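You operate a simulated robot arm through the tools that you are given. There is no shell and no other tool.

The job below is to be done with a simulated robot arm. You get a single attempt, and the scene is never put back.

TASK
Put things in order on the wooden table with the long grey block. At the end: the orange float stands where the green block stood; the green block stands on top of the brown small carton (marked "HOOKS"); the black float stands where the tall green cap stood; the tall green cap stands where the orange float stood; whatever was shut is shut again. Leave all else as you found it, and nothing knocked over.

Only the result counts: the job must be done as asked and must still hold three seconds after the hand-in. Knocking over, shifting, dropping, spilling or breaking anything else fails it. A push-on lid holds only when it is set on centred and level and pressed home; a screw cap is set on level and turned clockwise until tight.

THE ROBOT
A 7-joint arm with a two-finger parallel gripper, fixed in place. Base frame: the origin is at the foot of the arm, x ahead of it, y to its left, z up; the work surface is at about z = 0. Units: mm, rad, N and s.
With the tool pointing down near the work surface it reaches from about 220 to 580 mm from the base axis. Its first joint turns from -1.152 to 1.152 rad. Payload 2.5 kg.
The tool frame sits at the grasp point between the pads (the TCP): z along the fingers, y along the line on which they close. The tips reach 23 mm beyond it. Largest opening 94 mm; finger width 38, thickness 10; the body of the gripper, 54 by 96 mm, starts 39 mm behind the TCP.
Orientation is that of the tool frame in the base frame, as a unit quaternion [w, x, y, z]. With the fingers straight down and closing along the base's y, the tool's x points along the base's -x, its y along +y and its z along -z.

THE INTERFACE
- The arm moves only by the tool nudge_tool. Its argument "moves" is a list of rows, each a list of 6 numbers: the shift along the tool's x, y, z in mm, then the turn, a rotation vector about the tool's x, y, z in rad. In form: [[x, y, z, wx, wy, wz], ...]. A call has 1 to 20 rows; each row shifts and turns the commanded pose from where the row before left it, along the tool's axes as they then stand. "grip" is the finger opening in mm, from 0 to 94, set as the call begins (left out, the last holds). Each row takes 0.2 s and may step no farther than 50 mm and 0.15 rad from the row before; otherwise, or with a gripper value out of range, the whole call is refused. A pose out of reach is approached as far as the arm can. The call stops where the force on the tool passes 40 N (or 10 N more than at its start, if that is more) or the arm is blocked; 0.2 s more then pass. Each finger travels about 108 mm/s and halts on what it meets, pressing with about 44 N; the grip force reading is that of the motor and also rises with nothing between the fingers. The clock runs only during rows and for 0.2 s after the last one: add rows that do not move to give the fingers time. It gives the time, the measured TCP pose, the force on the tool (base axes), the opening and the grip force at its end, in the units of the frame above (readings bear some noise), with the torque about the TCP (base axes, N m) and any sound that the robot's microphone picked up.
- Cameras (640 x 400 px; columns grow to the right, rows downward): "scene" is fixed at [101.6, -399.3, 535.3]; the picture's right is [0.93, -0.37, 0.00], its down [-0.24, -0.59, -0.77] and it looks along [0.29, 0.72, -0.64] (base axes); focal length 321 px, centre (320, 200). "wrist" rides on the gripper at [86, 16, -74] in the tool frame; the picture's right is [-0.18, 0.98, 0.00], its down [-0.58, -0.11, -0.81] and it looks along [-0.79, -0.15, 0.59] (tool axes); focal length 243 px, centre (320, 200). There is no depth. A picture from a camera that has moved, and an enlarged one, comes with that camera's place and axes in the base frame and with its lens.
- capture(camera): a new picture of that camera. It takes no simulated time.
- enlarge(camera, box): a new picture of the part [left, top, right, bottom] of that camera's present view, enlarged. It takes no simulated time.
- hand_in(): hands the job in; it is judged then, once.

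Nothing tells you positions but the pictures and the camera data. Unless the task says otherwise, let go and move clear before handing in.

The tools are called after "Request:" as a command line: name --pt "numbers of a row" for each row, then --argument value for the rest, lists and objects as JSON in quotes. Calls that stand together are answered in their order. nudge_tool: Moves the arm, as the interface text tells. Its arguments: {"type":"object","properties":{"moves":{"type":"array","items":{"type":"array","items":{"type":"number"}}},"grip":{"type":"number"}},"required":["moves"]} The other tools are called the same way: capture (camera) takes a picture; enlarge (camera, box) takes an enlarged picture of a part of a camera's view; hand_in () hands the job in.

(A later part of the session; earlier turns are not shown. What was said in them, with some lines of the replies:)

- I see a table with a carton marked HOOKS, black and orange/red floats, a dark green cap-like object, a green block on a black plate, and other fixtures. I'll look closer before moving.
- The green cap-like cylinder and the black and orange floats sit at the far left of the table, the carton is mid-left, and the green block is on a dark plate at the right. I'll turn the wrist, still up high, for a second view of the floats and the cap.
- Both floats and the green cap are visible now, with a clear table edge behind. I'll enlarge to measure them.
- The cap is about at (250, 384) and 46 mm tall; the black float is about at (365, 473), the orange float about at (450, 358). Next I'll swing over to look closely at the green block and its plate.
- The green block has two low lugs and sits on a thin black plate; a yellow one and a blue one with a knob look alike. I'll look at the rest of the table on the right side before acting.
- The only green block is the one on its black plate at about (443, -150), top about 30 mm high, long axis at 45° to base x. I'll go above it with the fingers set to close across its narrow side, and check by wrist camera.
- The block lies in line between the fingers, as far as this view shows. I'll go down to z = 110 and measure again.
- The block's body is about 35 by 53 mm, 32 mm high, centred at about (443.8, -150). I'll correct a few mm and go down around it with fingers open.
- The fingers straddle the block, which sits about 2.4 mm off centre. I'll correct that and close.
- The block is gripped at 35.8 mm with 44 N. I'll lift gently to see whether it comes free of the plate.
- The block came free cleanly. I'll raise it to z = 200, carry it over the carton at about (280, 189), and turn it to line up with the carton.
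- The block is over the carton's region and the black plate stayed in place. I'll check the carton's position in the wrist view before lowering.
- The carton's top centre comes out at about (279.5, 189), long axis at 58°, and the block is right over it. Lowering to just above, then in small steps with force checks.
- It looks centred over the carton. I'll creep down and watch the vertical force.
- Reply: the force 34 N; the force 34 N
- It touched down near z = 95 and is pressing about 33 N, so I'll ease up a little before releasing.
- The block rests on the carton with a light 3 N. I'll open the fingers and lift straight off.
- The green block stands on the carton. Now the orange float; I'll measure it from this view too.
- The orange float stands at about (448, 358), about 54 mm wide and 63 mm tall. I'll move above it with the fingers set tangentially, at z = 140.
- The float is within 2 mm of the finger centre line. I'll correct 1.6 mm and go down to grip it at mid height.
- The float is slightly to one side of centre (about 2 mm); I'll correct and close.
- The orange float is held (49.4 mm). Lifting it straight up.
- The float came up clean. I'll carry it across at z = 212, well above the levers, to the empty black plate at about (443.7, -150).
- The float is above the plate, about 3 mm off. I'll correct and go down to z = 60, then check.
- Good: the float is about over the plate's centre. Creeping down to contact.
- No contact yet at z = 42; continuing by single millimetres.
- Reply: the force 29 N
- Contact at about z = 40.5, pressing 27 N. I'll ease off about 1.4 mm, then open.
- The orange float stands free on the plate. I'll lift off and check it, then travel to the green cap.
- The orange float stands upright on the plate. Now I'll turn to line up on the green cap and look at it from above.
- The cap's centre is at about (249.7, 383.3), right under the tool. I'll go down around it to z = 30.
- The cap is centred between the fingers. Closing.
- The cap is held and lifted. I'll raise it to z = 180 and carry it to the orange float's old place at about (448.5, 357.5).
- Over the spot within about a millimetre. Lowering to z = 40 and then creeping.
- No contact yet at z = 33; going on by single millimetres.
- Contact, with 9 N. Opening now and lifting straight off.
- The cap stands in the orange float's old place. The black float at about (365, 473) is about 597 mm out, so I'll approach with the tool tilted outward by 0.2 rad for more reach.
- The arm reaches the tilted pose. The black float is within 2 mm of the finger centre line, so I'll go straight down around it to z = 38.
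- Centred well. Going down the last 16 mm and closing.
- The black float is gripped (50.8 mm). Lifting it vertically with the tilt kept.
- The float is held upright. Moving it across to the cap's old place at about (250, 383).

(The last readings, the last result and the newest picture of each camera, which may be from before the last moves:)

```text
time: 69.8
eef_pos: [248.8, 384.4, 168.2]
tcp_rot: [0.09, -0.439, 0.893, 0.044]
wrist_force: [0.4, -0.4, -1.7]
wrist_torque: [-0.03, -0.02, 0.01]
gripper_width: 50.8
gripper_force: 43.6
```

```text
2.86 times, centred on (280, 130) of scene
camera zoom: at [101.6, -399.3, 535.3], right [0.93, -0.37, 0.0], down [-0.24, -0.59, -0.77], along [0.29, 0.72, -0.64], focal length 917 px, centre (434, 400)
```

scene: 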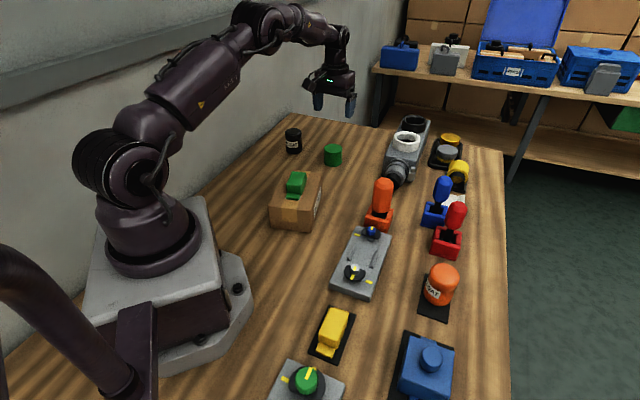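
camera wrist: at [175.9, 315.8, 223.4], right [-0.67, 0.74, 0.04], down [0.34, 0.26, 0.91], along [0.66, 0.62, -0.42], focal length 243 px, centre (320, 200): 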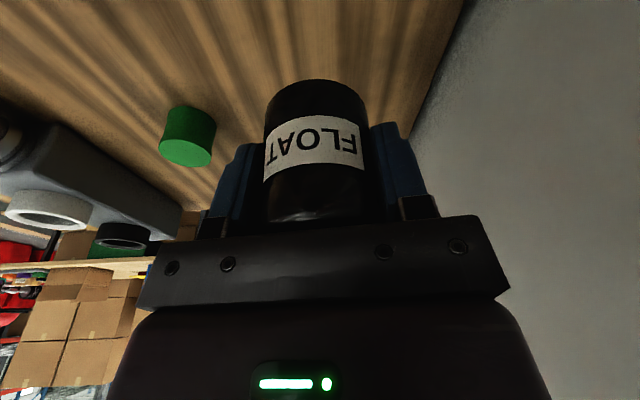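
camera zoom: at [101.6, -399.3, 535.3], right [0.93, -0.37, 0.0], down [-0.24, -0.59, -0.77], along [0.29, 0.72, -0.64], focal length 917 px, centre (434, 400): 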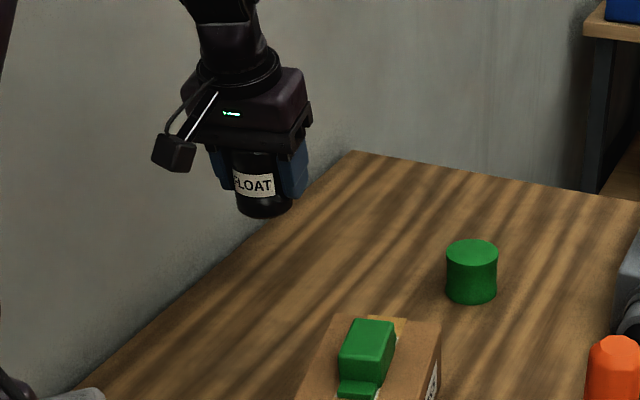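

Nearly over the spot. A small correction, then down to about z = 46 with the same tilt.

Request:
nudge_tool --pt "0.2 -1.8 0 0 0 0" --pt "7.95 0 39.2 0 0 0" --pt "7.95 0 39.2 0 0 0" --pt "5.96 0 29.4 0 0 0" --pt "2.38 0 11.76 0 0 0" --pt "0 0 0 0 0 0"

Request:
capture --camera "wrist"

Request:
enlarge --camera "scene" --box '[220, 110, 320, 200]'

```text
time: 71.2
eef_pos: [252.5, 382.9, 45.6]
tcp_rot: [0.09, -0.439, 0.893, 0.044]
wrist_force: [0.2, -0.9, -0.1]
wrist_torque: [0.0, 0.02, 0.01]
gripper_width: 50.4
gripper_force: 44.2
```

```text
taken
camera wrist: at [177.3, 314.9, 101.9], right [-0.67, 0.74, 0.04], down [0.34, 0.26, 0.91], along [0.66, 0.62, -0.42], focal length 243 px, centre (320, 200)
```

wrist: 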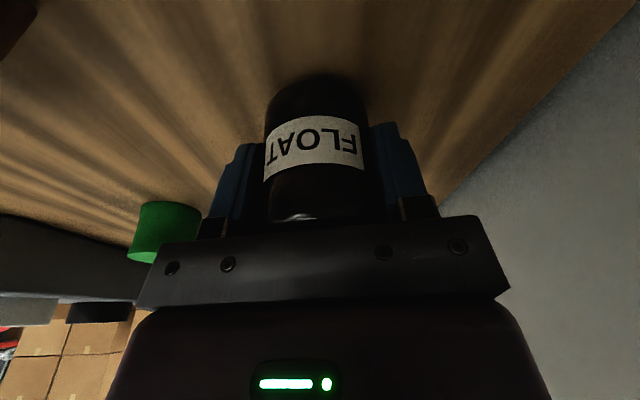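

```text
4.44 times, centred on (270, 155) of scene
camera zoom: at [101.6, -399.3, 535.3], right [0.93, -0.37, 0.0], down [-0.24, -0.59, -0.77], along [0.29, 0.72, -0.64], focal length 1426 px, centre (542, 400)
```

zoom: 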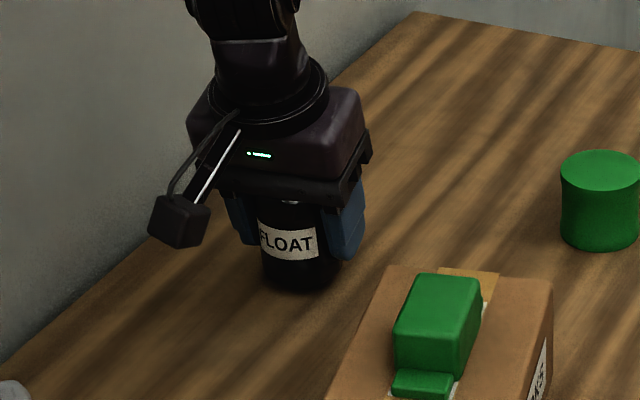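

Request:
enlarge --camera "scene" --box '[245, 140, 295, 190]'

```text
8.00 times, centred on (270, 165) of scene
camera zoom: at [101.6, -399.3, 535.3], right [0.93, -0.37, 0.0], down [-0.24, -0.59, -0.77], along [0.29, 0.72, -0.64], focal length 2566 px, centre (720, 480)
```

zoom: 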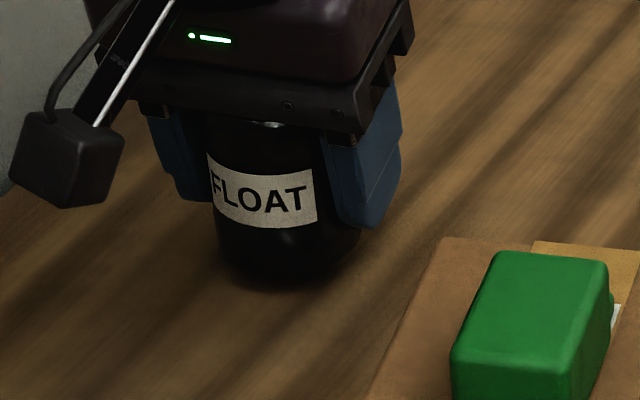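

Request:
enlarge --camera "wrist" --box '[230, 60, 410, 230]'

```text
2.35 times, centred on (320, 145) of wrist
camera zoom: at [177.3, 314.9, 101.9], right [-0.67, 0.74, 0.04], down [0.34, 0.26, 0.91], along [0.66, 0.62, -0.42], focal length 571 px, centre (320, 329)
```

zoom: 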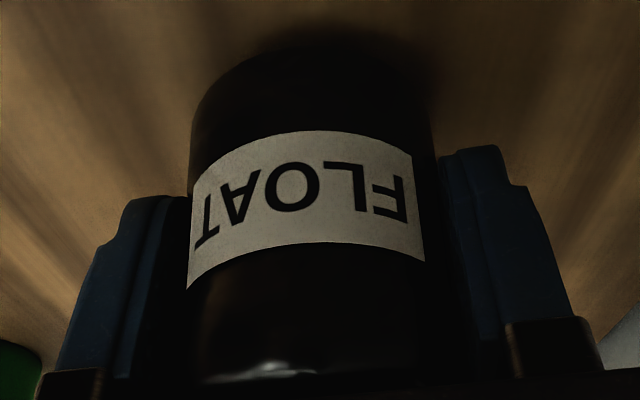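

The float hangs upright a few millimetres above the table on target. Creeping down.

Request:
nudge_tool --pt "0.6 0 2.94 0 0 0" --pt "0.4 0 1.96 0 0 0" --pt "0.2 0 0.98 0 0 0" --pt "0 0 0 0 0 0"

Request:
nudge_tool --pt "0.2 0 0.98 0 0 0" --pt "0 0 0 0 0 0"

```text
time: 72.2
eef_pos: [250.8, 382.3, 39.1]
tcp_rot: [0.09, -0.438, 0.893, 0.043]
wrist_force: [0.5, 0.2, -0.6]
wrist_torque: [-0.01, 0.01, -0.02]
gripper_width: 50.4
gripper_force: 44.1
```

```text
time: 72.8
eef_pos: [250.1, 383.3, 39.0]
tcp_rot: [0.091, -0.438, 0.893, 0.044]
wrist_force: [-0.2, -1.0, 2.8]
wrist_torque: [-0.06, 0.0, 0.04]
gripper_width: 50.4
gripper_force: 43.3
```

Contact is just starting (3 N). A touch more, then release.

Request:
nudge_tool --pt "0.06 0 0.3 0 0 0" --pt "0 0 0 0 0 0"

Request:
nudge_tool --pt "0 0 0 0 0 0" --pt "0 0 0 0 0 0" --pt "0 0 0 0 0 0" --grip 84

Request:
capture --camera "wrist"

```text
time: 73.4
eef_pos: [252.4, 382.3, 37.0]
tcp_rot: [0.089, -0.438, 0.893, 0.044]
wrist_force: [0.5, 0.4, 0.2]
wrist_torque: [0.01, 0.0, 0.01]
gripper_width: 50.8
gripper_force: 44.1
```

```text
time: 74.2
eef_pos: [249.9, 381.9, 38.4]
tcp_rot: [0.09, -0.438, 0.893, 0.043]
wrist_force: [-0.6, -0.5, -0.4]
wrist_torque: [0.01, -0.04, -0.02]
gripper_width: 83.8
gripper_force: 0.1
```

```text
taken
camera wrist: at [178.1, 314.0, 94.1], right [-0.67, 0.74, 0.04], down [0.34, 0.26, 0.91], along [0.66, 0.62, -0.42], focal length 243 px, centre (320, 200)
```

wrist: 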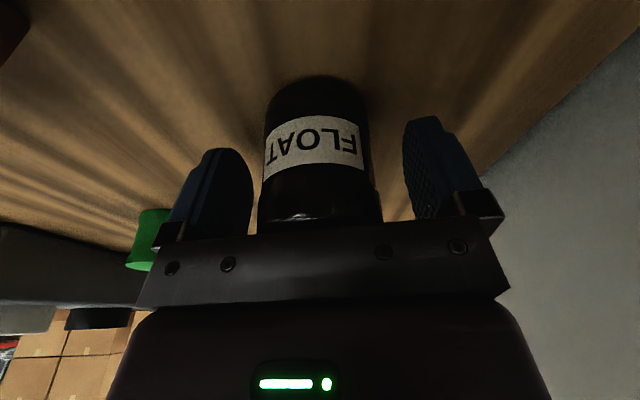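

The float stands on its own. Backing straight up.

Request:
nudge_tool --pt "-1.99 0 -9.8 0 0 0" --pt "-5.96 0 -29.4 0 0 0" --pt "-7.95 0 -39.2 0 0 0" --pt "-7.95 0 -39.2 0 0 0" --pt "-7.95 0 -39.2 0 0 0" --pt "0 0 0 0 0.1 0" --pt "0 0 0 0 0.1 0" --pt "0 0 -40 0 0 0" --pt "0 0 0 0 0 0"

Request:
capture --camera "scene"

Request:
capture --camera "wrist"

Request:
enlarge --camera "scene" --box '[230, 110, 390, 210]'

```text
time: 76.2
eef_pos: [251.0, 382.5, 237.3]
tcp_rot: [0.0, -0.44, 0.898, 0.0]
wrist_force: [0.3, -0.1, 0.1]
wrist_torque: [-0.01, 0.0, 0.0]
gripper_width: 83.9
gripper_force: 0.0
```

```text
taken
```

scene: 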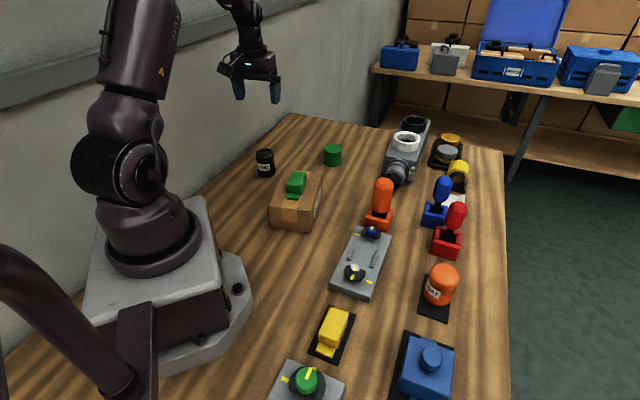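

```text
taken
camera wrist: at [186.0, 325.2, 312.9], right [-0.67, 0.75, 0.0], down [0.44, 0.39, 0.81], along [0.6, 0.54, -0.59], focal length 243 px, centre (320, 200)
```

wrist: 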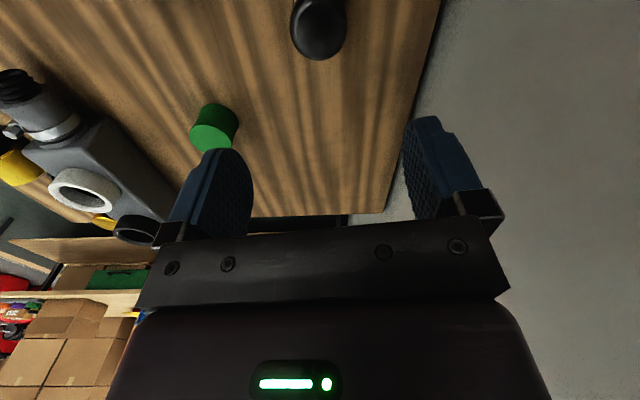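

```text
4.00 times, centred on (310, 160) of scene
camera zoom: at [101.6, -399.3, 535.3], right [0.93, -0.37, 0.0], down [-0.24, -0.59, -0.77], along [0.29, 0.72, -0.64], focal length 1283 px, centre (360, 360)
```

zoom: 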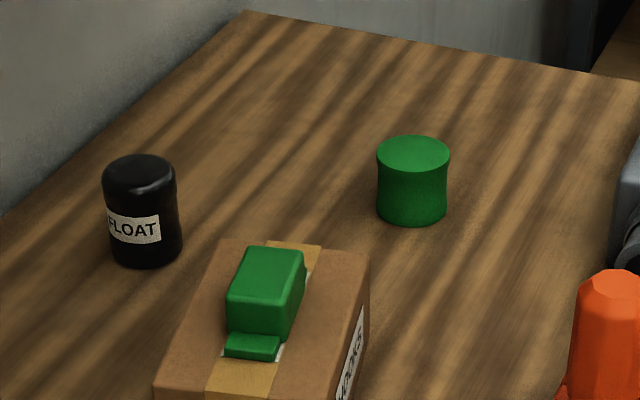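

All four objects are where they should be: the black float's and cap's outlines match the old spots in the picture to within a pixel or two. The orange float stands on the plate, the green block is on the unmoved carton, nothing was opened, and the arm is clear. I'm handing in.

Request:
hand_in

```text
The job is handed in.
```

The rearrangement is done and handed in; I have no result from the judging yet.

- **Orange float:** it stands upright on the black plate where the green block stood, about 2 to 4 mm off the block's old centre by my measurements.
- **Green block:** it rests on top of the "HOOKS" carton, roughly centred. The carton did not move in the pictures. I briefly pressed about 33 N when setting the block down.
- **Tall green cap:** it stands where the orange float stood, matching the old outline within a pixel or two of the enlarged picture.
- **Black float:** it stands where the cap stood, matching the old outline just as closely.

I opened nothing, so nothing needed shutting again. I saw nothing else shifted or knocked over in the last scene picture. The gripper was open and clear of everything at hand-in.
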